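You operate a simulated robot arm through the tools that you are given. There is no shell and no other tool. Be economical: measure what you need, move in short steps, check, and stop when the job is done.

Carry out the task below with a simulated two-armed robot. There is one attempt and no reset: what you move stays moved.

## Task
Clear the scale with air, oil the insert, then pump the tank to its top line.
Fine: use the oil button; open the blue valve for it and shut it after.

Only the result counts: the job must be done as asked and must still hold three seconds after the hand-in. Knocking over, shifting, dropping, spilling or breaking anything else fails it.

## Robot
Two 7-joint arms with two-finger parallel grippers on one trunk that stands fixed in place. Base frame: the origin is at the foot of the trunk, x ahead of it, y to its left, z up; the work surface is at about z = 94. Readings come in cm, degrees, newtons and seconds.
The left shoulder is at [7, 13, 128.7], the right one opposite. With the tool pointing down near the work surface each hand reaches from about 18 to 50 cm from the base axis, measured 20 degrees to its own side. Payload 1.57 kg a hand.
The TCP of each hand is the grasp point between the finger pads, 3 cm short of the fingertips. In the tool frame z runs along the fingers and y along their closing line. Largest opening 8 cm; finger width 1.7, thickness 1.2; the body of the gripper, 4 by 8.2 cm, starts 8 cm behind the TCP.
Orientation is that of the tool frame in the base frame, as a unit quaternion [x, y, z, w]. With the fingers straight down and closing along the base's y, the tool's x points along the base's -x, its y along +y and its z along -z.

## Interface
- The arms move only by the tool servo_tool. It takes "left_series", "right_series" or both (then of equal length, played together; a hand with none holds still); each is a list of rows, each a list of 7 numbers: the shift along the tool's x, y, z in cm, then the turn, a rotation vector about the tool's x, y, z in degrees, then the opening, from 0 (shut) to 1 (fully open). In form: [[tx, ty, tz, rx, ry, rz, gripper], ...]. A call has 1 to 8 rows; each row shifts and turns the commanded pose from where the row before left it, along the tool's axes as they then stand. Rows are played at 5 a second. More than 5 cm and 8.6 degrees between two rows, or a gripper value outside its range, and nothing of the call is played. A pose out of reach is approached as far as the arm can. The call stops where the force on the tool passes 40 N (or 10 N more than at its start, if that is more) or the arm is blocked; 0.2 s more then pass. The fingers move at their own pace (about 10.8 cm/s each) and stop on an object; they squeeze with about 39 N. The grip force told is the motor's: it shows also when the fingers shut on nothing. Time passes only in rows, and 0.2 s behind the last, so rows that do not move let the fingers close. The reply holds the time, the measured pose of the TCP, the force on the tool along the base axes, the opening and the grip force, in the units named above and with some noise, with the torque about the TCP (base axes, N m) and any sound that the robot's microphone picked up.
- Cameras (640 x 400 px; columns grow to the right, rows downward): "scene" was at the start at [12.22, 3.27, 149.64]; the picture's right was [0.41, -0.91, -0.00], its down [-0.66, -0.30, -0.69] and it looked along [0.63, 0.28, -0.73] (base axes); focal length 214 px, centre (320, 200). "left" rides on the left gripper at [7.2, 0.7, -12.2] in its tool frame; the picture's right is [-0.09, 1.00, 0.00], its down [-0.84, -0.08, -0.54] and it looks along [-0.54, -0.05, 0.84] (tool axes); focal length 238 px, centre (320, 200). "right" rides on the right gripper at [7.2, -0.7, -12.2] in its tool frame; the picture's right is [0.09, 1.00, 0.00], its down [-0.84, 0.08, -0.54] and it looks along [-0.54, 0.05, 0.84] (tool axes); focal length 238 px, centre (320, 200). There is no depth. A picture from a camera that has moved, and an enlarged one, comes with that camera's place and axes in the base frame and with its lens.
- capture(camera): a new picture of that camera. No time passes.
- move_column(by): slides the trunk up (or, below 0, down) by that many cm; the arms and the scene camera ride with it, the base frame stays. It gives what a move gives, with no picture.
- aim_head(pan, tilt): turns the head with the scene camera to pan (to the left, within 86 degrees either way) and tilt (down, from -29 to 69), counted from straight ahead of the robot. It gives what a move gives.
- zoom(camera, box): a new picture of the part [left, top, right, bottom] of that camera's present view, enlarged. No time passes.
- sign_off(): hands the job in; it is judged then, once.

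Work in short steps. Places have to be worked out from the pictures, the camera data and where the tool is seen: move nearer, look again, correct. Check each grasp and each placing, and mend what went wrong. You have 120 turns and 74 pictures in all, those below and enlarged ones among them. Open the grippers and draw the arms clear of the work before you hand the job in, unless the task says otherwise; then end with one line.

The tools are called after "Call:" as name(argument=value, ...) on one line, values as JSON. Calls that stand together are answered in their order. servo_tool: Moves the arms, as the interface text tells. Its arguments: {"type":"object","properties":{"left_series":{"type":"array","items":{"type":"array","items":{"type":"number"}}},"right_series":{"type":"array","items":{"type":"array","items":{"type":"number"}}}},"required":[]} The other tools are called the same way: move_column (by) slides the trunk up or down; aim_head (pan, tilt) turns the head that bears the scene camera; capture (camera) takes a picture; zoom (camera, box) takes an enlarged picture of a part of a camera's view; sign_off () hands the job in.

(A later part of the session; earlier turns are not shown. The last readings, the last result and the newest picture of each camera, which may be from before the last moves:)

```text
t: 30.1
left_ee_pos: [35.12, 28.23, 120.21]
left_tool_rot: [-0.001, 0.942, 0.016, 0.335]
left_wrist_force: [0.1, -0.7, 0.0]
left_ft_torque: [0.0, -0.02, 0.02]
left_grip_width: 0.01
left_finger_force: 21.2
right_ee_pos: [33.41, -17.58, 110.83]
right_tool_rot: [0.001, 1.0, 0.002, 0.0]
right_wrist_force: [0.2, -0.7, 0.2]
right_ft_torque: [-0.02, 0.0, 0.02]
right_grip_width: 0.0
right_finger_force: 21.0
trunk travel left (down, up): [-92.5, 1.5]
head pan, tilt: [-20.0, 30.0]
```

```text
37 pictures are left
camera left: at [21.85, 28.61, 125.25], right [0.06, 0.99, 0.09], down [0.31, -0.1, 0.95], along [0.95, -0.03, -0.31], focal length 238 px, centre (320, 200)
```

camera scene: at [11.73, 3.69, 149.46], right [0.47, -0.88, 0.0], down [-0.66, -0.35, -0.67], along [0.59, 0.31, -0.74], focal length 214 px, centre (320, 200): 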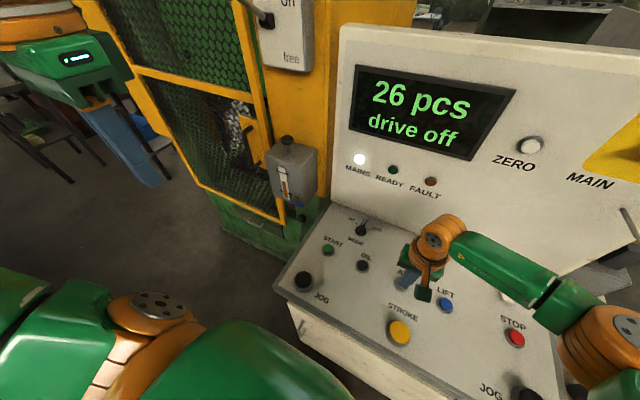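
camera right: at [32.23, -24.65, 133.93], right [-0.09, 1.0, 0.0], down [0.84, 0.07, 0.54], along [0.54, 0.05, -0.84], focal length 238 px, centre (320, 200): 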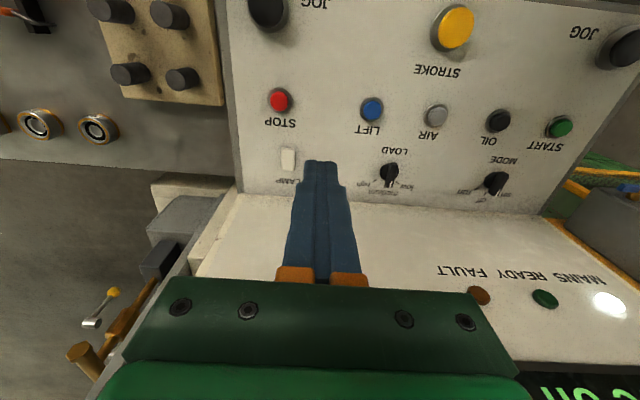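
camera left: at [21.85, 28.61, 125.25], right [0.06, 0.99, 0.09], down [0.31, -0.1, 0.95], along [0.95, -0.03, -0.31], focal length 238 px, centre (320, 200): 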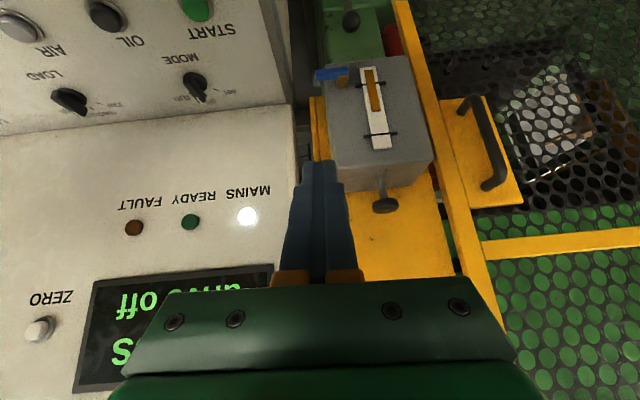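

Valve brass ≈ (49,32.3,98), lever end ≈ (48,28.5,98.3), pump knob ≈ (54.4,36.5,116). Approach to just above the lever's free end.

Call:
servo_tool(left_series=[[0.5, 0.2, 4.2, 0, 0, 0, 0], [0.5, 0.2, 4.2, 0, 0, 0, 0], [0.5, 0.2, 4.2, 0, 0, 0, 0], [0.5, 0.2, 4.2, 0, 0, 0, 0], [0, 0, 0, 0, 0, 0, 0]])

Call:
capture(camera="left")

Call:
aim_head(pan=30, tilt=48)

Call:
zoom(camera="scene", box=[260, 130, 360, 240])

```text
t: 31.4
left_ee_pos: [44.13, 29.51, 106.12]
left_tool_rot: [0.0, 0.942, 0.016, 0.335]
left_wrist_force: [-0.1, -0.8, 0.5]
left_ft_torque: [0.01, -0.01, -0.02]
left_grip_width: 0.02
left_finger_force: 21.7
right_ee_pos: [33.48, -17.38, 110.82]
right_tool_rot: [0.001, 1.0, 0.001, 0.0]
right_wrist_force: [0.3, -0.7, 1.0]
right_ft_torque: [-0.02, -0.01, 0.01]
right_grip_width: 0.02
right_finger_force: 21.2
trunk travel left (down, up): [-92.5, 1.5]
head pan, tilt: [-20.0, 30.0]
```

```text
36 pictures are left
camera left: at [30.87, 29.95, 111.19], right [0.06, 0.99, 0.09], down [0.31, -0.1, 0.95], along [0.95, -0.03, -0.31], focal length 238 px, centre (320, 200)
```

left: 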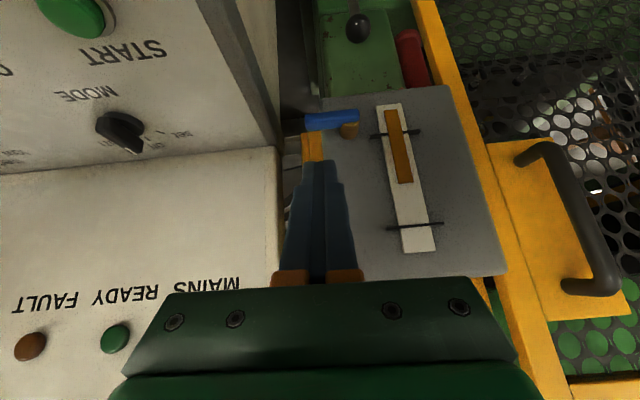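

```text
t: 32.5
left_ee_pos: [44.17, 29.62, 106.09]
left_tool_rot: [-0.001, 0.942, 0.015, 0.334]
left_wrist_force: [0.7, 0.6, -0.4]
left_ft_torque: [0.0, 0.02, 0.0]
left_grip_width: 0.02
left_finger_force: 21.7
right_ee_pos: [33.52, -17.36, 110.71]
right_tool_rot: [0.001, 1.0, 0.001, 0.001]
right_wrist_force: [-0.4, 0.2, -0.3]
right_ft_torque: [-0.01, 0.0, 0.02]
right_grip_width: 0.01
right_finger_force: 21.2
trunk travel left (down, up): [-92.5, 1.5]
head pan, tilt: [30.0, 48.0]
```

```text
3.64 times, centred on (310, 185) of scene
camera zoom: at [11.77, 3.94, 149.44], right [0.5, -0.87, 0.0], down [-0.64, -0.37, -0.67], along [0.58, 0.33, -0.74], focal length 780 px, centre (356, 254)
```

zoom: 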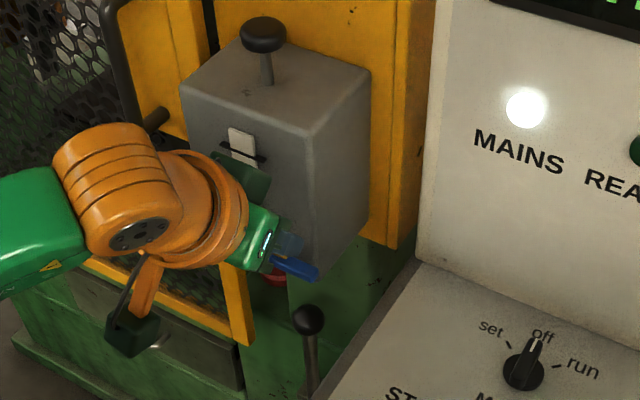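

Lever spans y 28.8–33 at z≈98.6, x≈47.8; tip now at (46,29.5,103.8). Move onto it and push its free end down, gently.

Call:
servo_tool(left_series=[[0.5, -0.15, 1.8, 0, 0, 0, 0], [0.5, -0.15, 1.8, 0, 0, 0, 0], [0.32, 0, 0.39, 0, 0, 0, 0], [0.32, 0, 0.39, 0, 0, 0, 0], [0.32, 0, 0.39, 0, 0, 0, 0], [0.32, 0, 0.39, 0, 0, 0, 0]])

Call:
capture(camera="left")

```text
t: 33.9
left_ee_pos: [45.36, 29.39, 101.26]
left_tool_rot: [-0.001, 0.94, 0.018, 0.34]
left_wrist_force: [1.4, 2.1, 25.7]
left_ft_torque: [-0.13, -0.54, 0.05]
left_grip_width: 0.02
left_finger_force: 21.5
right_ee_pos: [32.95, -17.72, 111.06]
right_tool_rot: [0.001, 1.0, 0.002, 0.004]
right_wrist_force: [0.2, -0.1, 0.4]
right_ft_torque: [-0.03, -0.04, -0.02]
right_grip_width: 0.0
right_finger_force: 21.5
trunk travel left (down, up): [-92.5, 1.5]
head pan, tilt: [30.0, 48.0]
```

```text
34 pictures are left
camera left: at [31.94, 29.83, 106.18], right [0.06, 0.99, 0.09], down [0.3, -0.1, 0.95], along [0.95, -0.03, -0.3], focal length 238 px, centre (320, 200)
```

left: 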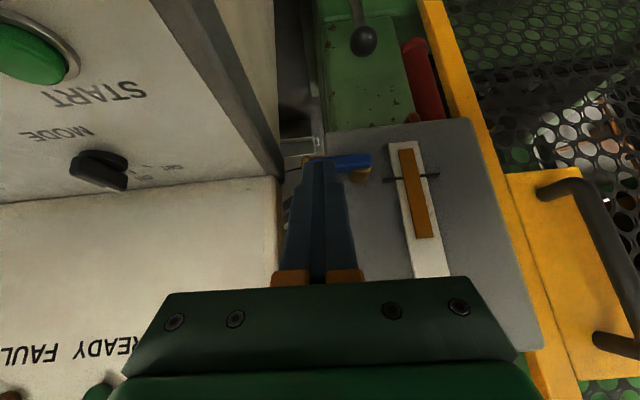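

25 N of push and the lever did not turn: wrong direction or axis. Back off upward and zoom in on it.

Call:
servo_tool(left_series=[[-0.63, 0, -0.78, 0, 0, 0, 0], [-1.26, 0, -1.56, 0, 0, 0, 0], [0, -1, -1, 0, 0, 0, 0], [0, -2, -1, 0, 0, 0, 0], [0, -2, 0, 0, 0, 0, 0]])

Call:
zoom(camera="left", box=[310, 80, 410, 180])

```text
t: 35.1
left_ee_pos: [44.78, 24.45, 105.01]
left_tool_rot: [-0.002, 0.943, 0.017, 0.333]
left_wrist_force: [0.6, -0.2, 0.1]
left_ft_torque: [0.02, 0.03, 0.05]
left_grip_width: 0.0
left_finger_force: 21.3
right_ee_pos: [33.74, -17.45, 110.77]
right_tool_rot: [0.001, 1.0, 0.001, -0.001]
right_wrist_force: [0.5, -0.5, 0.2]
right_ft_torque: [-0.02, -0.02, 0.02]
right_grip_width: 0.0
right_finger_force: 21.5
trunk travel left (down, up): [-92.5, 1.5]
head pan, tilt: [30.0, 48.0]
```

```text
4.00 times, centred on (360, 130) of left
camera zoom: at [31.46, 24.84, 110.13], right [0.06, 0.99, 0.09], down [0.31, -0.1, 0.95], along [0.95, -0.03, -0.31], focal length 953 px, centre (160, 480)
```

zoom: 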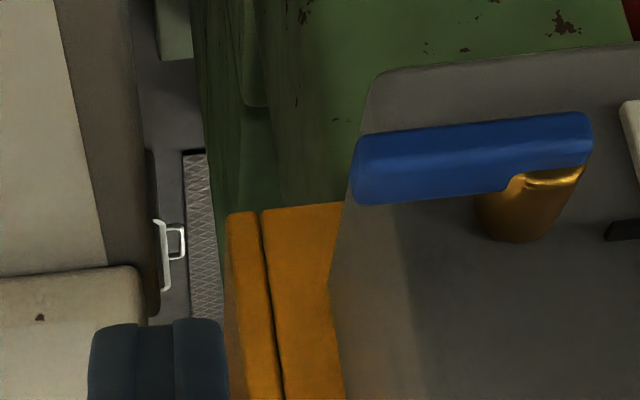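

The brass spindle points out of the tank face, so the lever should turn upward. Go beneath the lever's free end from the side.

Call:
servo_tool(left_series=[[1.67, 0.7, 3.1, 0, 0, 0, 0], [1.67, 0.7, 3.1, 0, 0, 0, 0], [0, 1.3, 0, 0, 0, 0, 0], [0, 1.3, 0, 0, 0, 0, 0], [0, 0, 0, 0, 0, 0, 0]])

Call:
capture(camera="left")

```text
t: 36.3
left_ee_pos: [45.88, 28.63, 98.24]
left_tool_rot: [-0.002, 0.943, 0.017, 0.334]
left_wrist_force: [-1.3, -0.1, 0.0]
left_ft_torque: [0.01, -0.02, 0.05]
left_grip_width: 0.02
left_finger_force: 21.6
right_ee_pos: [33.42, -17.38, 110.73]
right_tool_rot: [0.001, 1.0, 0.0, 0.0]
right_wrist_force: [0.7, -0.4, 0.5]
right_ft_torque: [-0.03, 0.02, 0.0]
right_grip_width: 0.01
right_finger_force: 21.5
trunk travel left (down, up): [-92.5, 1.5]
head pan, tilt: [30.0, 48.0]
```

```text
32 pictures are left
camera left: at [32.58, 29.08, 103.39], right [0.06, 0.99, 0.09], down [0.31, -0.1, 0.95], along [0.95, -0.03, -0.31], focal length 238 px, centre (320, 200)
```

left: 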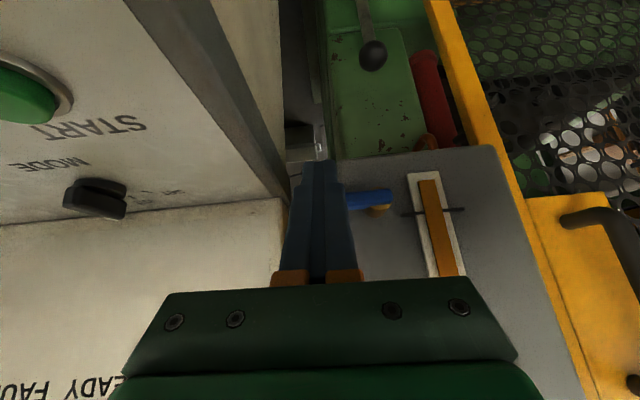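

Tip is under/in front of the lever end. Lift in small steps.

Call:
servo_tool(left_series=[[-0.4, 0.3, 0.3, 0, 0, 0, 0], [-0.38, 0, -0.47, 0, 0, 0, 0], [-0.38, 0, -0.47, 0, 0, 0, 0], [-0.38, 0, -0.47, 0, 0, 0, 0], [-0.38, 0, -0.47, 0, 0, 0, 0]])

Call:
capture(camera="left")

```text
t: 37.5
left_ee_pos: [46.46, 28.79, 100.82]
left_tool_rot: [-0.001, 0.942, 0.016, 0.336]
left_wrist_force: [-0.2, 0.3, 0.0]
left_ft_torque: [0.01, 0.04, 0.01]
left_grip_width: 0.02
left_finger_force: 21.9
right_ee_pos: [33.51, -17.53, 110.69]
right_tool_rot: [0.002, 1.0, 0.001, -0.001]
right_wrist_force: [1.0, -0.3, 0.7]
right_ft_torque: [0.02, 0.0, 0.0]
right_grip_width: 0.02
right_finger_force: 21.8
trunk travel left (down, up): [-92.5, 1.5]
head pan, tilt: [30.0, 48.0]
```

```text
31 pictures are left
camera left: at [33.18, 29.26, 105.84], right [0.06, 0.99, 0.09], down [0.31, -0.1, 0.95], along [0.95, -0.03, -0.31], focal length 238 px, centre (320, 200)
```

left: 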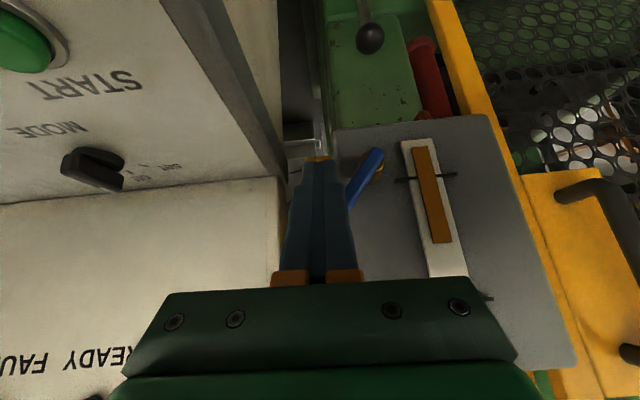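

The lever rises (about 60°). Sweep toward +y to bring it fully upright.

Call:
servo_tool(left_series=[[-0.3, 0.4, -0.4, 0, 0, 0, 0], [0, 0.6, 0, 0, 0, 0, 0], [0, 0.6, 0, 0, 0, 0, 0], [0, 0.5, 0, 0, 0, 0, 0], [0, 0.4, 0, 0, 0, 0, 0]])

Call:
capture(camera="left")

```text
t: 38.7
left_ee_pos: [46.28, 30.89, 101.27]
left_tool_rot: [-0.001, 0.943, 0.018, 0.333]
left_wrist_force: [-3.4, -8.7, -4.2]
left_ft_torque: [-0.3, 0.11, -0.11]
left_grip_width: 0.0
left_finger_force: 21.4
right_ee_pos: [33.58, -17.87, 110.72]
right_tool_rot: [0.001, 1.0, 0.003, 0.0]
right_wrist_force: [-0.2, -0.4, 0.3]
right_ft_torque: [0.02, -0.03, 0.01]
right_grip_width: 0.0
right_finger_force: 21.3
trunk travel left (down, up): [-92.5, 1.5]
head pan, tilt: [30.0, 48.0]
```

```text
30 pictures are left
camera left: at [33.08, 31.3, 106.41], right [0.06, 0.99, 0.09], down [0.31, -0.1, 0.94], along [0.95, -0.03, -0.32], focal length 238 px, centre (320, 200)
```

left: 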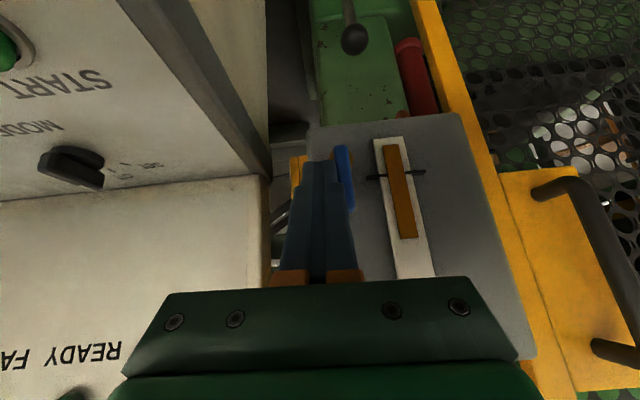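

The lever is upright at its stop (valve open). Draw the left hand off, move the right hand over OIL.

Call:
servo_tool(left_series=[[0, -1, 0, 0, 0, 0, 0], [0, -1, -2, 0, 0, 0, 0], [0, 0, -4, 0, 0, 0, 0], [0, 0, -4, 0, 0, 0, 0], [0, 0, 0, 0, 0, 0, 0], [0, 0, 0, 0, 0, 0, 0]], right_series=[[-2.2, 4.4, 0, 0, 0, 0, 0], [-2.2, 4.4, 0, 0, 0, 0, 0], [-2.2, 4.4, 0, 0, 0, 0, 0], [0, 4.8, 0, 0, 0, 0, 0], [0, 4.8, 0, 0, 0, 0, 0], [0, 0, 4, 0, 0, 0, 0]])

Call:
capture(camera="right")

Call:
zoom(camera="left", box=[280, 60, 480, 230])

```text
t: 40.1
left_ee_pos: [40.08, 29.02, 108.92]
left_tool_rot: [-0.002, 0.942, 0.016, 0.334]
left_wrist_force: [0.0, 0.7, -0.2]
left_ft_torque: [0.0, 0.01, -0.02]
left_grip_width: 0.0
left_finger_force: 21.3
right_ee_pos: [40.57, 5.68, 106.84]
right_tool_rot: [0.0, 1.0, 0.001, -0.001]
right_wrist_force: [0.5, 0.2, -0.1]
right_ft_torque: [0.03, 0.03, -0.01]
right_grip_width: 0.01
right_finger_force: 21.3
trunk travel left (down, up): [-92.5, 1.5]
head pan, tilt: [30.0, 48.0]
```

```text
29 pictures are left
camera right: at [33.41, 4.9, 119.15], right [-0.09, 1.0, 0.0], down [0.84, 0.08, 0.54], along [0.54, 0.05, -0.84], focal length 238 px, centre (320, 200)
```

right: 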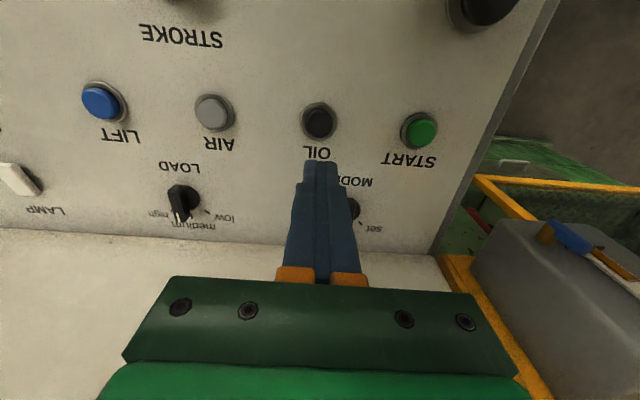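

```text
2.35 times, centred on (380, 145) of left
camera zoom: at [26.78, 29.42, 114.03], right [0.06, 0.99, 0.09], down [0.31, -0.1, 0.95], along [0.95, -0.03, -0.31], focal length 561 px, centre (179, 329)
```

zoom: 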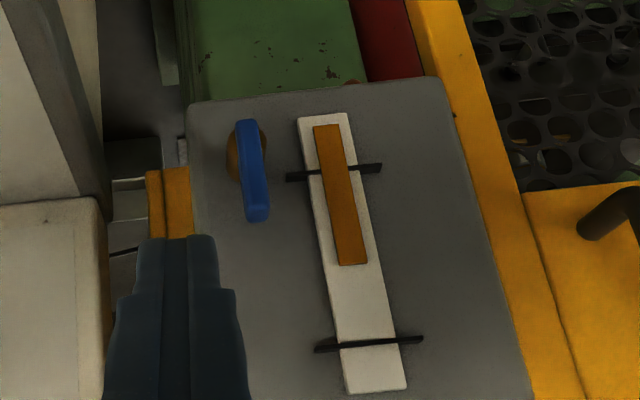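

Valve open, level ~45%. OIL centre ≈ (39.8,5.5). Descend and press it once, holding about a second.

Call:
servo_tool(right_series=[[0.8, -0.15, 3, 0, 0, 0, 0], [0, 0, 4, 0, 0, 0, 0], [0, 0, 0.7, 0, 0, 0, 0], [0, 0, 0.6, 0, 0, 0, 0], [0, 0, 0.4, 0, 0, 0, 0], [0, 0, 0.3, 0, 0, 0, 0]])

```text
t: 41.5
left_ee_pos: [40.0, 28.89, 108.93]
left_tool_rot: [-0.001, 0.942, 0.016, 0.335]
left_wrist_force: [0.6, -0.8, -0.5]
left_ft_torque: [0.01, -0.02, 0.01]
left_grip_width: 0.02
left_finger_force: 21.1
right_ee_pos: [39.56, 5.33, 97.96]
right_tool_rot: [0.001, 1.0, 0.001, 0.0]
right_wrist_force: [1.1, -1.7, 2.5]
right_ft_torque: [-0.04, -0.02, 0.06]
right_grip_width: 0.0
right_finger_force: 21.4
trunk travel left (down, up): [-92.5, 1.5]
head pan, tilt: [30.0, 48.0]
heard: click
```

Clicked at 2.5 N. Press a touch deeper, hold, and watch the level.

Call:
servo_tool(right_series=[[0, 0, 0.1, 0, 0, 0, 0], [0, 0, 0, 0, 0, 0, 0], [0, 0, 0, 0, 0, 0, 0]])

Call:
zoom(camera="left", box=[280, 60, 480, 230])

```text
t: 42.3
left_ee_pos: [40.06, 28.98, 109.01]
left_tool_rot: [-0.003, 0.942, 0.018, 0.335]
left_wrist_force: [0.0, -0.6, 0.1]
left_ft_torque: [-0.01, 0.0, 0.0]
left_grip_width: 0.0
left_finger_force: 21.1
right_ee_pos: [39.62, 5.21, 97.74]
right_tool_rot: [0.001, 1.0, 0.002, 0.001]
right_wrist_force: [6.6, -1.9, 18.5]
right_ft_torque: [-0.07, -0.19, -0.03]
right_grip_width: 0.01
right_finger_force: 20.9
trunk travel left (down, up): [-92.5, 1.5]
head pan, tilt: [30.0, 48.0]
```

```text
2.35 times, centred on (380, 145) of left
camera zoom: at [26.63, 29.37, 114.09], right [0.06, 0.99, 0.09], down [0.31, -0.1, 0.95], along [0.95, -0.03, -0.31], focal length 561 px, centre (179, 329)
```

zoom: 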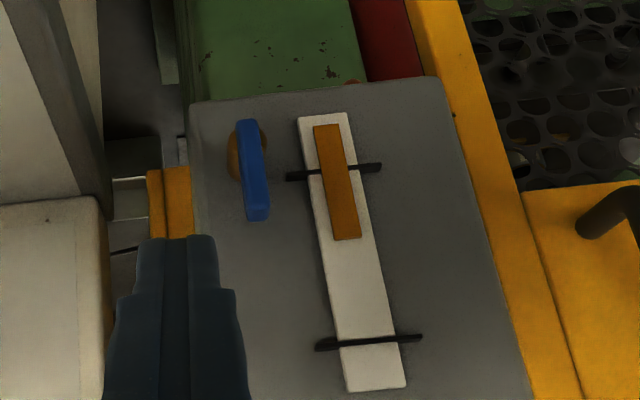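

The level dropped, so oil flows. Release OIL and see the level again.

Call:
servo_tool(right_series=[[0, 0, -1, 0, 0, 0, 0], [0, 0, -3, 0, 0, 0, 0], [0, 0, -4, 0, 0, 0, 0], [1, -4, -2, 0, 0, 0, 0], [2, -4, 0, 0, 0, 0, 0], [2, -4, 0, 0, 0, 0, 0]])

Call:
zoom(camera="left", box=[280, 60, 480, 230])

```text
t: 43.7
left_ee_pos: [39.86, 29.0, 109.02]
left_tool_rot: [-0.001, 0.942, 0.017, 0.334]
left_wrist_force: [-0.8, 0.5, 0.2]
left_ft_torque: [0.04, 0.0, 0.05]
left_grip_width: 0.0
left_finger_force: 21.3
right_ee_pos: [34.38, -7.03, 107.63]
right_tool_rot: [0.002, 1.0, 0.002, 0.002]
right_wrist_force: [-0.9, -0.1, -0.7]
right_ft_torque: [0.02, -0.04, 0.0]
right_grip_width: 0.0
right_finger_force: 20.7
trunk travel left (down, up): [-92.5, 1.5]
head pan, tilt: [30.0, 48.0]
```

```text
2.35 times, centred on (380, 145) of left
camera zoom: at [26.59, 29.32, 114.09], right [0.06, 0.99, 0.09], down [0.31, -0.1, 0.95], along [0.95, -0.03, -0.31], focal length 561 px, centre (179, 329)
```

zoom: 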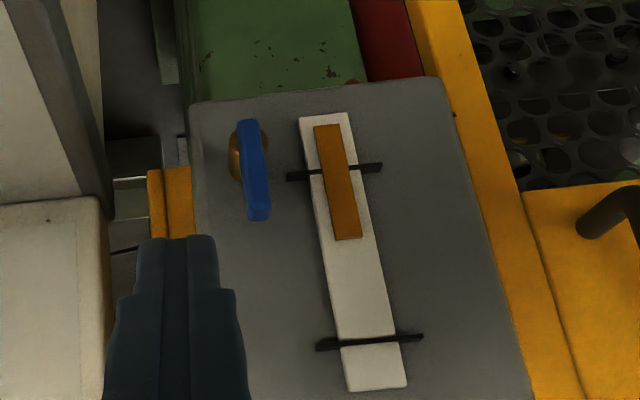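

One press gives a fixed dose; the insert is oiled. Now shut the valve: place the tip on the +y side of the upright lever.

Call:
servo_tool(left_series=[[0, 3.1, 0, 0, 0, 0, 0], [0, 3.2, 0, 0, 0, 0, 0], [-0.6, 0, 3.6, 0, 0, 0, 0], [-0.6, 0, 3.6, 0, 0, 0, 0], [0, 0, 0, 0, 0, 0, 0]])

Call:
capture(camera="left")

```text
t: 44.9
left_ee_pos: [45.39, 35.57, 104.4]
left_tool_rot: [-0.002, 0.942, 0.017, 0.334]
left_wrist_force: [-0.7, -0.1, 0.3]
left_ft_torque: [0.03, -0.01, -0.01]
left_grip_width: 0.0
left_finger_force: 20.8
right_ee_pos: [34.37, -6.68, 107.6]
right_tool_rot: [0.001, 1.0, 0.0, 0.001]
right_wrist_force: [0.5, -0.3, 0.4]
right_ft_torque: [-0.04, -0.03, -0.01]
right_grip_width: 0.0
right_finger_force: 21.0
trunk travel left (down, up): [-92.5, 1.5]
head pan, tilt: [30.0, 48.0]
```

```text
25 pictures are left
camera left: at [32.03, 36.0, 109.39], right [0.06, 0.99, 0.09], down [0.31, -0.1, 0.95], along [0.95, -0.03, -0.31], focal length 238 px, centre (320, 200)
```

left: 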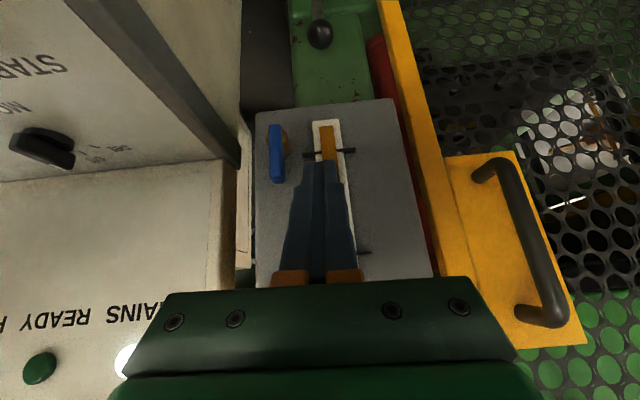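

Lower slightly to overlap the lever, sweep -y, watching the force.

Call:
servo_tool(left_series=[[0.5, 0, 1.1, 0, 0, 0, 0], [0, -1.2, 0, 0, 0, 0, 0], [0, -1, 0, 0, 0, 0, 0], [0, -1, 0, 0, 0, 0, 0], [0, -1, 0, 0, 0, 0, 0]])

Call:
capture(camera="left")

```text
t: 46.1
left_ee_pos: [45.73, 31.43, 103.12]
left_tool_rot: [-0.002, 0.942, 0.017, 0.335]
left_wrist_force: [-0.3, 1.5, 1.1]
left_ft_torque: [0.05, 0.04, 0.03]
left_grip_width: 0.0
left_finger_force: 21.6
right_ee_pos: [34.46, -6.78, 107.5]
right_tool_rot: [0.001, 1.0, 0.001, 0.001]
right_wrist_force: [0.6, -0.1, 0.4]
right_ft_torque: [0.05, -0.01, 0.0]
right_grip_width: 0.0
right_finger_force: 21.5
trunk travel left (down, up): [-92.5, 1.5]
head pan, tilt: [30.0, 48.0]
```

```text
24 pictures are left
camera left: at [32.5, 31.88, 108.16], right [0.06, 0.99, 0.09], down [0.31, -0.1, 0.95], along [0.95, -0.03, -0.31], focal length 238 px, centre (320, 200)
```

left: 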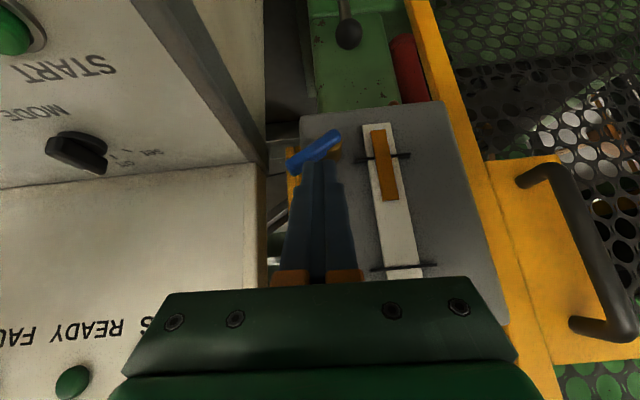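

Lever is at about 30°. Move over its free end and press down to the stop.

Call:
servo_tool(left_series=[[0, -1, 0, 0, 0, 0, 0], [0.2, -0.8, 0.3, 0, 0, 0, 0], [0.32, 0, 0.39, 0, 0, 0, 0], [0.32, 0, 0.39, 0, 0, 0, 0], [0.25, 0, 0.31, 0, 0, 0, 0], [0.2, 0, 0.2, 0, 0, 0, 0]])

Call:
servo_tool(left_series=[[0.15, 0, 0.2, 0, 0, 0, 0], [0, 0, 0, 0, 0, 0, 0]])

Call:
capture(camera="left")

```text
t: 47.5
left_ee_pos: [45.42, 29.56, 101.38]
left_tool_rot: [0.0, 0.941, 0.017, 0.339]
left_wrist_force: [1.8, 2.7, 23.3]
left_ft_torque: [-0.1, -0.44, 0.05]
left_grip_width: 0.0
left_finger_force: 21.1
right_ee_pos: [33.89, -7.09, 107.84]
right_tool_rot: [0.001, 1.0, 0.002, 0.002]
right_wrist_force: [-0.1, -0.8, 0.5]
right_ft_torque: [-0.03, -0.02, 0.01]
right_grip_width: 0.01
right_finger_force: 21.4
trunk travel left (down, up): [-92.5, 1.5]
head pan, tilt: [30.0, 48.0]
```

```text
t: 48.1
left_ee_pos: [45.05, 29.37, 101.06]
left_tool_rot: [-0.001, 0.941, 0.017, 0.338]
left_wrist_force: [1.7, 1.4, 24.7]
left_ft_torque: [-0.08, -0.56, 0.07]
left_grip_width: 0.0
left_finger_force: 21.6
right_ee_pos: [33.69, -7.19, 107.78]
right_tool_rot: [0.001, 1.0, 0.002, 0.005]
right_wrist_force: [-0.5, -0.4, 0.1]
right_ft_torque: [-0.02, 0.0, 0.02]
right_grip_width: 0.02
right_finger_force: 21.4
trunk travel left (down, up): [-92.5, 1.5]
head pan, tilt: [30.0, 48.0]
```

```text
23 pictures are left
camera left: at [31.76, 29.82, 106.08], right [0.06, 0.99, 0.09], down [0.3, -0.1, 0.95], along [0.95, -0.03, -0.31], focal length 238 px, centre (320, 200)
```

left: 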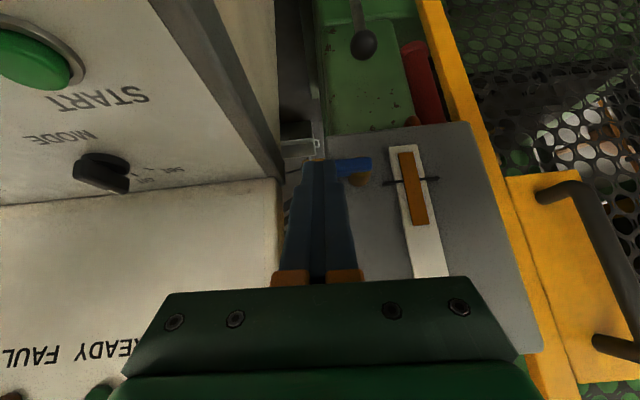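

Valve is shut again. Back away and rise to look at the pump knob.

Call:
servo_tool(left_series=[[-0.63, 0, -0.78, 0, 0, 0, 0], [-1.26, 0, -1.55, 0, 0, 0, 0], [0, 0, -4, 0, 0, 0, 0], [0, 0, -4, 0, 0, 0, 0], [-2.75, 1.4, -2.2, 0, 0, 0, 0], [-2.75, 1.4, -2.2, 0, 0, 0, 0], [-2.75, 1.4, -2.2, 0, 0, 0, 0], [-2.75, 1.4, -2.2, 0, 0, 0, 0]])

Call:
capture(camera="left")

Call:
zoom(camera="scene", box=[230, 50, 380, 240])

```text
t: 49.9
left_ee_pos: [43.79, 34.44, 123.96]
left_tool_rot: [-0.001, 0.943, 0.016, 0.334]
left_wrist_force: [-0.1, 0.0, -0.1]
left_ft_torque: [-0.02, 0.0, 0.01]
left_grip_width: 0.01
left_finger_force: 20.9
right_ee_pos: [34.56, -6.77, 107.55]
right_tool_rot: [0.001, 1.0, 0.001, 0.0]
right_wrist_force: [-0.1, -0.4, 0.1]
right_ft_torque: [0.0, -0.01, 0.01]
right_grip_width: 0.0
right_finger_force: 20.9
trunk travel left (down, up): [-92.5, 1.5]
head pan, tilt: [30.0, 48.0]
```

```text
22 pictures are left
camera left: at [30.55, 34.85, 129.06], right [0.06, 0.99, 0.09], down [0.31, -0.1, 0.94], along [0.95, -0.03, -0.32], focal length 238 px, centre (320, 200)
```

left: 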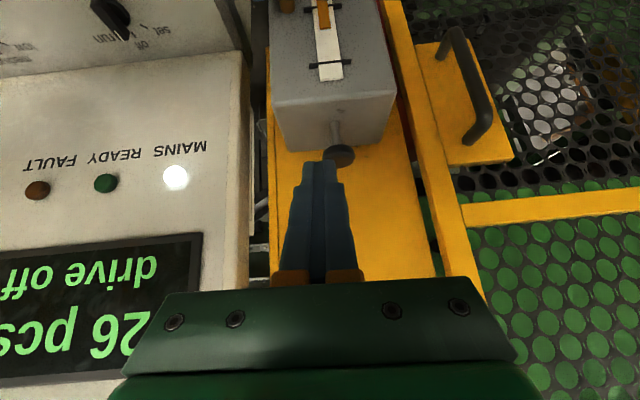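

```text
2.11 times, centred on (305, 145) of scene
camera zoom: at [11.84, 3.94, 149.43], right [0.5, -0.87, 0.0], down [-0.64, -0.37, -0.67], along [0.58, 0.33, -0.74], focal length 452 px, centre (352, 316)
```

zoom: 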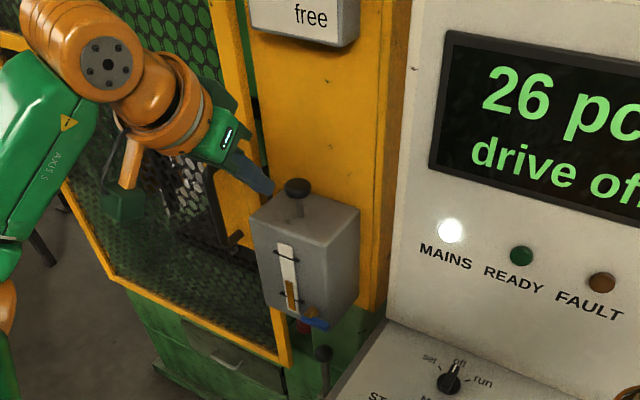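

Knob ≈ (54.5,36.9,116). Move the fingertips above it.

Call:
servo_tool(left_series=[[-1.83, 0.83, 2.4, 0, 0, 0, 0], [-1.83, 0.83, 2.4, 0, 0, 0, 0], [-1.83, 0.83, 2.4, 0, 0, 0, 0], [0, 0, 0, 0, 0, 0, 0]])

Call:
zoom(camera="scene", box=[260, 110, 340, 220])

Call:
capture(camera="left")

```text
t: 50.9
left_ee_pos: [50.58, 36.65, 122.32]
left_tool_rot: [-0.002, 0.942, 0.016, 0.335]
left_wrist_force: [0.3, 0.0, 0.0]
left_ft_torque: [-0.04, -0.03, -0.02]
left_grip_width: 0.01
left_finger_force: 21.1
left hand out of reach, approached as far as the arm can: row 3
right_ee_pos: [34.31, -6.8, 107.6]
right_tool_rot: [0.001, 1.0, 0.001, 0.001]
right_wrist_force: [-0.5, -0.2, 0.4]
right_ft_torque: [-0.03, 0.02, -0.01]
right_grip_width: 0.02
right_finger_force: 21.5
trunk travel left (down, up): [-92.5, 1.5]
head pan, tilt: [30.0, 48.0]
```

```text
3.64 times, centred on (300, 165) of scene
camera zoom: at [11.65, 3.97, 149.45], right [0.5, -0.87, 0.0], down [-0.64, -0.37, -0.67], along [0.58, 0.33, -0.74], focal length 780 px, centre (393, 327)
```

zoom: 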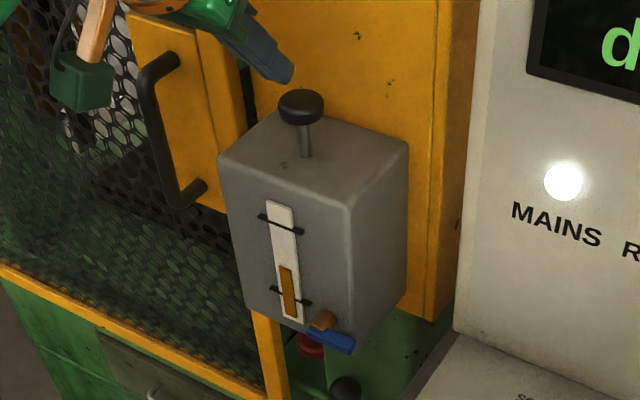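

```text
19 pictures are left
camera left: at [37.23, 37.14, 127.36], right [0.06, 0.99, 0.09], down [0.31, -0.1, 0.95], along [0.95, -0.03, -0.31], focal length 238 px, centre (320, 200)
```

left: 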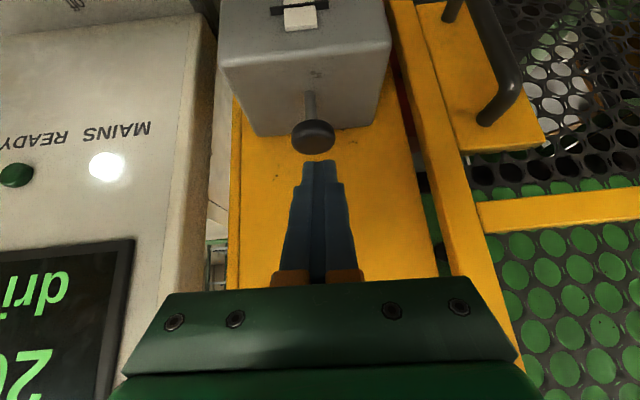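

At the reach limit in this attitude; pitching the hand more toward horizontal lowers the wrist and extends the reach. Do that, then move to just above the knob.

Call:
servo_tool(left_series=[[0, 0, 0, 0, -8, 0, 0], [0, 0, 0, 0, -8, 0, 0], [0.5, 0.1, 1.2, 0, 0, 0, 0], [0.5, 0.2, 1.2, 0, 0, 0, 0], [0, 0, 0, 0, 0, 0, 0]])

Call:
capture(camera="left")

```text
t: 52.1
left_ee_pos: [51.76, 37.15, 119.99]
left_tool_rot: [0.001, 0.886, 0.015, 0.463]
left_wrist_force: [-0.3, 0.2, 0.2]
left_ft_torque: [-0.03, 0.0, -0.03]
left_grip_width: 0.0
left_finger_force: 21.1
right_ee_pos: [34.4, -6.73, 107.61]
right_tool_rot: [0.001, 1.0, 0.001, -0.001]
right_wrist_force: [0.8, -0.5, 0.6]
right_ft_torque: [-0.02, -0.02, 0.02]
right_grip_width: 0.01
right_finger_force: 21.5
trunk travel left (down, up): [-92.5, 1.5]
head pan, tilt: [30.0, 48.0]
```

```text
18 pictures are left
camera left: at [37.69, 37.67, 121.29], right [0.04, 0.99, 0.1], down [0.04, -0.11, 0.99], along [1.0, -0.04, -0.04], focal length 238 px, centre (320, 200)
```

left: 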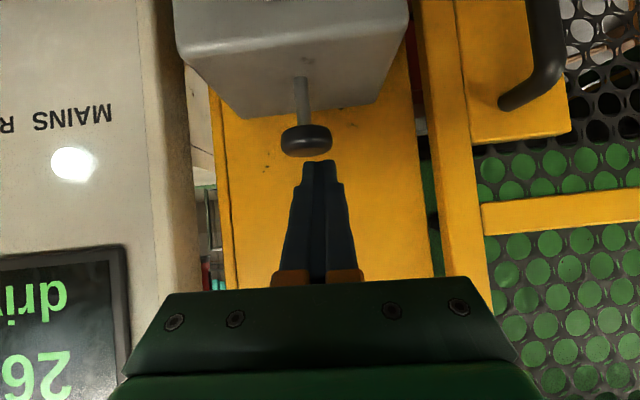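

Knob centre ≈ (54.5,36.4,116.3), tip ≈ (54.2,37.1,118.3). Correct y and press down gently by ~2 cm.

Call:
servo_tool(left_series=[[0.41, -0.7, 0.28, 0, 0, 0, 0], [0.41, 0, 0.28, 0, 0, 0, 0], [0.41, 0, 0.28, 0, 0, 0, 0], [0.41, 0, 0.28, 0, 0, 0, 0], [0.41, 0, 0.28, 0, 0, 0, 0]])

Call:
capture(camera="left")

```text
t: 53.3
left_ee_pos: [51.73, 36.24, 117.68]
left_tool_rot: [0.001, 0.886, 0.017, 0.463]
left_wrist_force: [0.4, 0.1, 3.9]
left_ft_torque: [0.01, -0.09, -0.03]
left_grip_width: 0.01
left_finger_force: 21.7
right_ee_pos: [34.3, -6.82, 107.53]
right_tool_rot: [0.001, 1.0, 0.001, 0.0]
right_wrist_force: [-0.4, 0.0, -0.6]
right_ft_torque: [0.01, 0.04, 0.0]
right_grip_width: 0.02
right_finger_force: 21.2
trunk travel left (down, up): [-92.5, 1.5]
head pan, tilt: [30.0, 48.0]
```

```text
17 pictures are left
camera left: at [37.66, 36.95, 118.86], right [0.04, 0.99, 0.11], down [0.03, -0.11, 0.99], along [1.0, -0.04, -0.04], focal length 238 px, centre (320, 200)
```

left: 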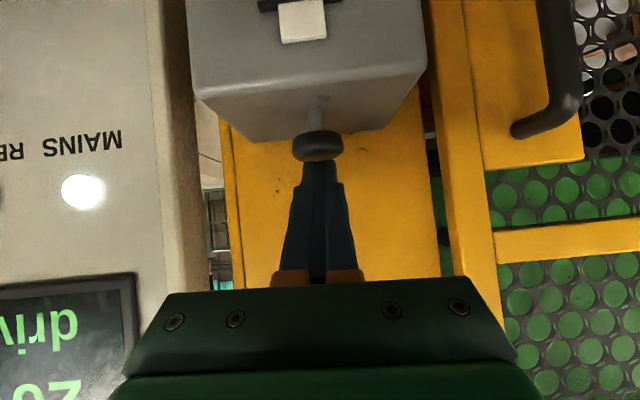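

The plunger goes down at ~4 N. Continue to the bottom of the stroke.

Call:
servo_tool(left_series=[[0.33, 0, 0.23, 0, 0, 0, 0], [0.33, 0, 0.23, 0, 0, 0, 0], [0.33, 0, 0.23, 0, 0, 0, 0], [0.33, 0, 0.23, 0, 0, 0, 0], [0, 0, 0, 0, 0, 0, 0]])

Call:
zoom(camera="scene", box=[270, 130, 330, 215])

```text
t: 54.3
left_ee_pos: [51.76, 36.31, 117.29]
left_tool_rot: [0.001, 0.88, 0.018, 0.474]
left_wrist_force: [-2.5, -0.7, 10.4]
left_ft_torque: [-0.03, -0.15, -0.09]
left_grip_width: 0.0
left_finger_force: 21.3
right_ee_pos: [34.11, -7.02, 107.56]
right_tool_rot: [0.0, 1.0, 0.002, 0.0]
right_wrist_force: [-0.3, -0.1, -0.6]
right_ft_torque: [-0.04, -0.01, 0.04]
right_grip_width: 0.02
right_finger_force: 21.5
trunk travel left (down, up): [-92.5, 1.5]
head pan, tilt: [30.0, 48.0]
stopped in row 4 (left hand): the force on the tool passed its limit at 45 N (the readings are from after the stop); the commanded pose is now the measured one
```

```text
4.71 times, centred on (300, 172) of scene
camera zoom: at [11.28, 3.7, 149.46], right [0.5, -0.87, 0.0], down [-0.64, -0.37, -0.67], along [0.58, 0.34, -0.74], focal length 1009 px, centre (414, 329)
```

zoom: 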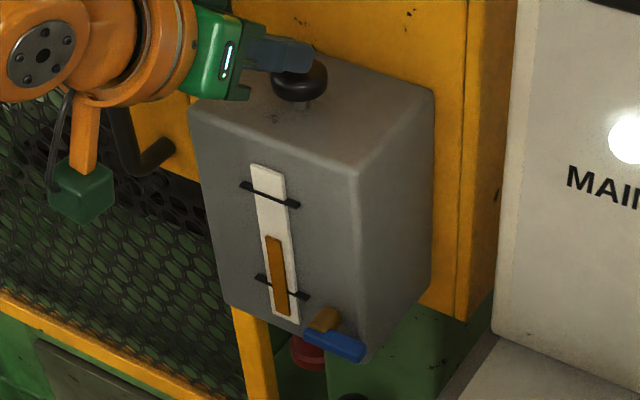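

One stroke raised the level to about half. Release fully and check the level before stroking again.

Call:
servo_tool(left_series=[[-0.9, 0, -0.62, 0, 0, 0, 0], [-0.9, 0, -0.62, 0, 0, 0, 0], [-0.4, 0, -0.3, 0, 0, 0, 0], [0, 0, 0, 0, 0, 0, 0]])

Call:
zoom(camera="scene", box=[270, 130, 330, 215])

```text
t: 55.3
left_ee_pos: [52.12, 36.49, 119.46]
left_tool_rot: [0.001, 0.882, 0.016, 0.471]
left_wrist_force: [-0.7, 0.9, 0.6]
left_ft_torque: [-0.02, -0.01, 0.02]
left_grip_width: 0.0
left_finger_force: 21.3
right_ee_pos: [34.35, -6.84, 107.63]
right_tool_rot: [0.0, 1.0, 0.001, 0.0]
right_wrist_force: [0.1, -0.2, 0.7]
right_ft_torque: [0.05, 0.0, -0.01]
right_grip_width: 0.0
right_finger_force: 21.4
trunk travel left (down, up): [-92.5, 1.5]
head pan, tilt: [30.0, 48.0]
```

```text
4.71 times, centred on (300, 172) of scene
camera zoom: at [11.73, 3.95, 149.44], right [0.5, -0.87, 0.0], down [-0.64, -0.37, -0.67], along [0.58, 0.33, -0.74], focal length 1009 px, centre (414, 329)
```

zoom: 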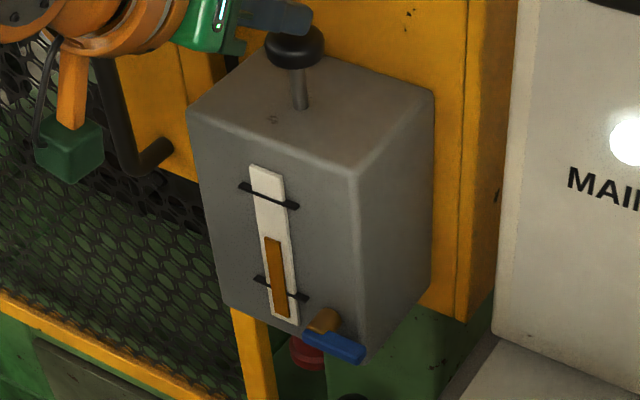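

Level ≈ 0.54; about +0.15 per stroke, so roughly three more. Stroke 2 and release.

Call:
servo_tool(left_series=[[0.66, 0, 0.46, 0, 0, 0, 0], [0.5, 0, 0.34, 0, 0, 0, 0], [0.33, 0, 0.23, 0, 0, 0, 0], [0.25, 0, 0.17, 0, 0, 0, 0], [0, 0, 0, 0, 0, 0, 0]])

Call:
servo_tool(left_series=[[-0.9, 0, -0.62, 0, 0, 0, 0], [-0.84, 0, -0.58, 0, 0, 0, 0], [0, 0, 0, 0, 0, 0, 0]])

Call:
zoom(camera="scene", box=[270, 130, 330, 215])

```text
t: 56.5
left_ee_pos: [51.99, 36.46, 117.5]
left_tool_rot: [0.001, 0.882, 0.017, 0.471]
left_wrist_force: [1.6, -0.2, 3.6]
left_ft_torque: [-0.01, -0.09, -0.04]
left_grip_width: 0.0
left_finger_force: 21.5
right_ee_pos: [34.39, -6.82, 107.65]
right_tool_rot: [0.0, 1.0, 0.002, 0.0]
right_wrist_force: [0.5, -1.2, 0.5]
right_ft_torque: [-0.02, -0.04, 0.0]
right_grip_width: 0.0
right_finger_force: 21.3
trunk travel left (down, up): [-92.5, 1.5]
head pan, tilt: [30.0, 48.0]
```

```text
t: 57.3
left_ee_pos: [52.0, 36.54, 119.52]
left_tool_rot: [0.0, 0.883, 0.017, 0.47]
left_wrist_force: [-0.3, -0.3, 0.9]
left_ft_torque: [0.0, -0.02, 0.02]
left_grip_width: 0.0
left_finger_force: 21.5
right_ee_pos: [34.34, -6.82, 107.6]
right_tool_rot: [0.001, 1.0, 0.0, 0.0]
right_wrist_force: [-0.1, -0.4, 0.0]
right_ft_torque: [0.0, -0.01, 0.03]
right_grip_width: 0.02
right_finger_force: 21.1
trunk travel left (down, up): [-92.5, 1.5]
head pan, tilt: [30.0, 48.0]
```

```text
4.71 times, centred on (300, 172) of scene
camera zoom: at [11.73, 3.95, 149.44], right [0.5, -0.87, 0.0], down [-0.64, -0.37, -0.67], along [0.58, 0.33, -0.74], focal length 1009 px, centre (414, 329)
```

zoom: 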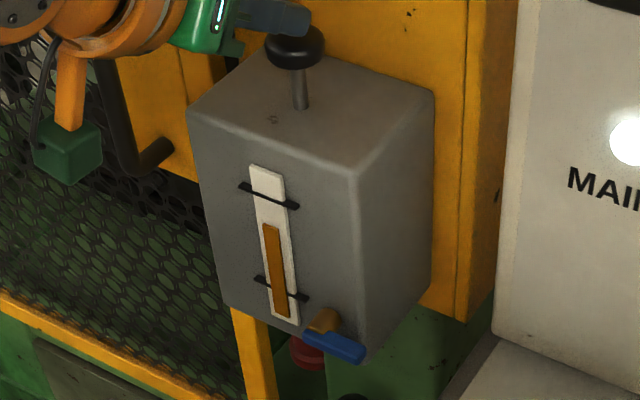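

Level ≈ 0.68. Stroke 3 and release.

Call:
servo_tool(left_series=[[0.66, 0, 0.46, 0, 0, 0, 0], [0.5, 0, 0.34, 0, 0, 0, 0], [0.33, 0, 0.23, 0, 0, 0, 0], [0.25, 0, 0.17, 0, 0, 0, 0], [0, 0, 0, 0, 0, 0, 0], [-0.9, 0, -0.62, 0, 0, 0, 0], [-0.84, 0, -0.58, 0, 0, 0, 0], [0, 0, 0, 0, 0, 0, 0]])

Call:
zoom(camera="scene", box=[285, 155, 315, 200])

```text
t: 59.1
left_ee_pos: [51.93, 36.55, 119.28]
left_tool_rot: [0.0, 0.882, 0.017, 0.47]
left_wrist_force: [-0.5, 0.7, 0.3]
left_ft_torque: [-0.03, 0.01, 0.01]
left_grip_width: 0.0
left_finger_force: 21.2
right_ee_pos: [34.34, -6.75, 107.47]
right_tool_rot: [0.001, 1.0, 0.001, 0.0]
right_wrist_force: [0.0, 0.1, -1.1]
right_ft_torque: [0.0, 0.03, 0.0]
right_grip_width: 0.0
right_finger_force: 21.1
trunk travel left (down, up): [-92.5, 1.5]
head pan, tilt: [30.0, 48.0]
```

```text
8.89 times, centred on (300, 178) of scene
camera zoom: at [11.72, 3.94, 149.44], right [0.5, -0.87, 0.0], down [-0.64, -0.37, -0.67], along [0.58, 0.33, -0.74], focal length 1906 px, centre (498, 400)
```

zoom: 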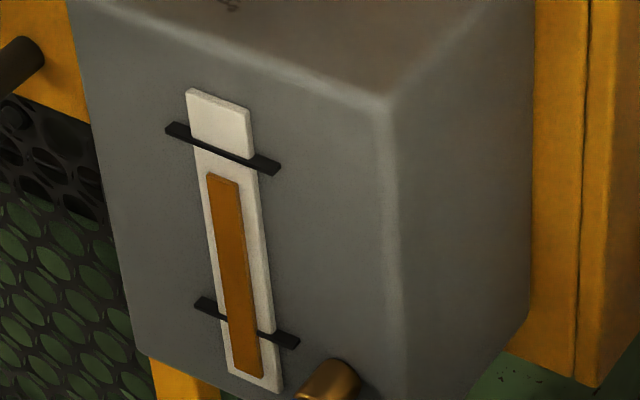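

About 29 px below the top line; a stroke is ~25 px. Stroke 4.

Call:
servo_tool(left_series=[[0.66, 0, 0.46, 0, 0, 0, 0], [0.5, 0, 0.34, 0, 0, 0, 0], [0.33, 0, 0.23, 0, 0, 0, 0], [0.25, 0, 0.17, 0, 0, 0, 0], [0, 0, 0, 0, 0, 0, 0], [-0.9, 0, -0.62, 0, 0, 0, 0], [-0.84, 0, -0.58, 0, 0, 0, 0], [0, 0, 0, 0, 0, 0, 0]])

Call:
zoom(camera="scene", box=[285, 155, 315, 200])

```text
t: 60.9
left_ee_pos: [51.84, 36.42, 119.52]
left_tool_rot: [-0.001, 0.882, 0.018, 0.47]
left_wrist_force: [-0.1, 0.5, 0.4]
left_ft_torque: [-0.02, 0.01, 0.0]
left_grip_width: 0.02
left_finger_force: 21.2
right_ee_pos: [34.41, -6.78, 107.48]
right_tool_rot: [0.001, 1.0, 0.001, 0.0]
right_wrist_force: [-0.5, -0.5, -0.4]
right_ft_torque: [0.0, 0.01, -0.01]
right_grip_width: 0.01
right_finger_force: 21.7
trunk travel left (down, up): [-92.5, 1.5]
head pan, tilt: [30.0, 48.0]
```

```text
8.89 times, centred on (300, 178) of scene
camera zoom: at [11.73, 3.97, 149.44], right [0.5, -0.87, 0.0], down [-0.64, -0.37, -0.67], along [0.58, 0.33, -0.74], focal length 1906 px, centre (498, 400)
```

zoom: 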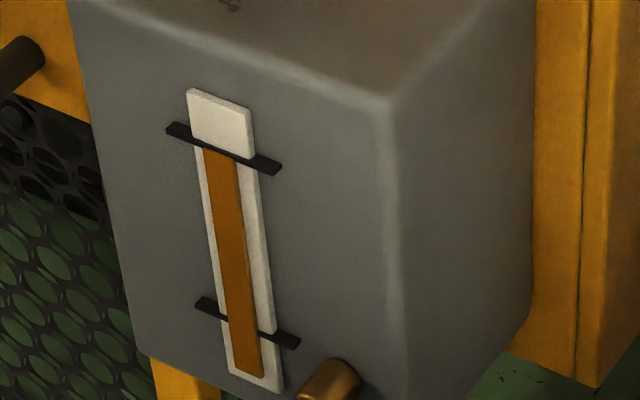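

The level has reached the top line. Withdraw the left hand and take a look through the guard to check the insert.

Call:
servo_tool(left_series=[[-1.6, 0, -1.1, 0, 0, 0, 0], [-0.8, 0, -3, 0, 0, 0, 0], [0, 0, -4.5, 0, 0, 0, 0], [0, 0, -4.5, 0, 0, 0, 0], [3, 1, 0, 0, 0, 0, 0], [4, 1, 0, 0, 0, 0, 0], [4, 1, 0, 0, 0, 0, 0]])

Call:
capture(camera="left")

```text
t: 62.5
left_ee_pos: [35.88, 39.5, 119.62]
left_tool_rot: [-0.001, 0.882, 0.018, 0.47]
left_wrist_force: [-0.2, -0.5, 0.8]
left_ft_torque: [0.01, 0.03, -0.03]
left_grip_width: 0.01
left_finger_force: 21.2
right_ee_pos: [34.36, -6.74, 107.67]
right_tool_rot: [0.0, 1.0, 0.001, 0.002]
right_wrist_force: [0.7, 0.3, -0.4]
right_ft_torque: [-0.02, -0.03, 0.02]
right_grip_width: 0.0
right_finger_force: 21.5
trunk travel left (down, up): [-92.5, 1.5]
head pan, tilt: [30.0, 48.0]
```

```text
11 pictures are left
camera left: at [21.74, 40.03, 120.57], right [0.04, 0.99, 0.11], down [0.02, -0.11, 0.99], along [1.0, -0.03, -0.02], focal length 238 px, centre (320, 200)
```

left: 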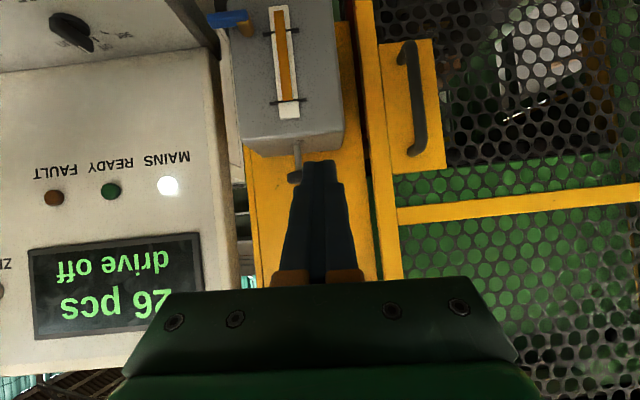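

Call:
zoom(camera="left", box=[435, 20, 515, 170])

Call:
zoom(camera="left", box=[440, 85, 500, 125])

```text
2.67 times, centred on (475, 95) of left
camera zoom: at [21.74, 40.03, 120.57], right [0.04, 0.99, 0.11], down [0.02, -0.11, 0.99], along [1.0, -0.03, -0.02], focal length 636 px, centre (-93, 480)
```

zoom: 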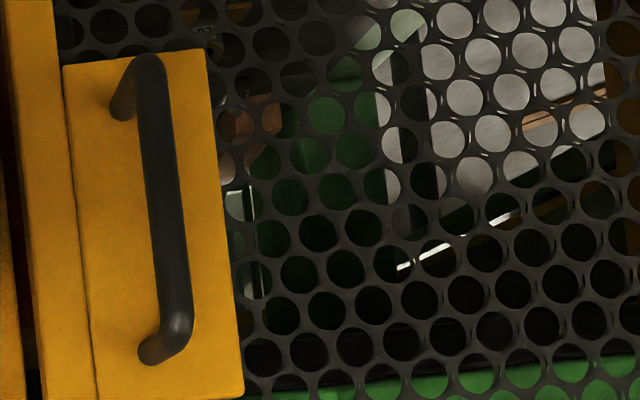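

```text
10.00 times, centred on (470, 105) of left
camera zoom: at [21.74, 40.03, 120.57], right [0.04, 0.99, 0.11], down [0.02, -0.11, 0.99], along [1.0, -0.03, -0.02], focal length 2384 px, centre (-1180, 1150)
```

zoom: 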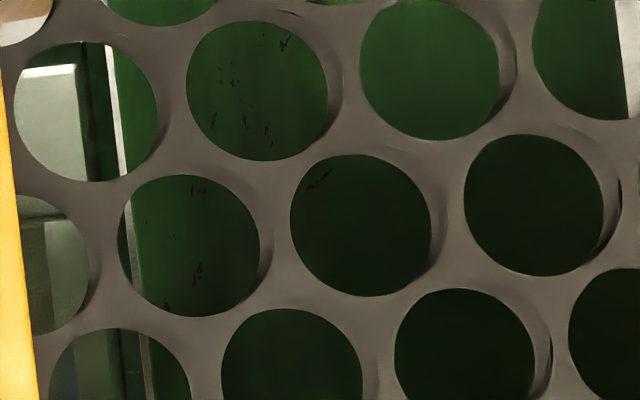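

Call:
zoom(camera="left", box=[415, 25, 495, 75])

```text
8.00 times, centred on (455, 50) of left
camera zoom: at [21.74, 40.03, 120.57], right [0.04, 0.99, 0.11], down [0.02, -0.11, 0.99], along [1.0, -0.03, -0.02], focal length 1907 px, centre (-760, 1400)
```

zoom: 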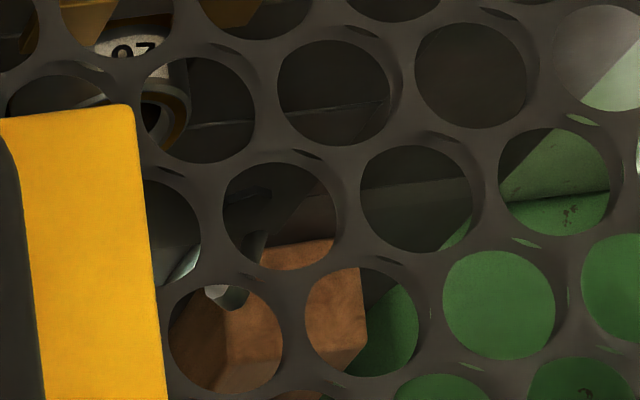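

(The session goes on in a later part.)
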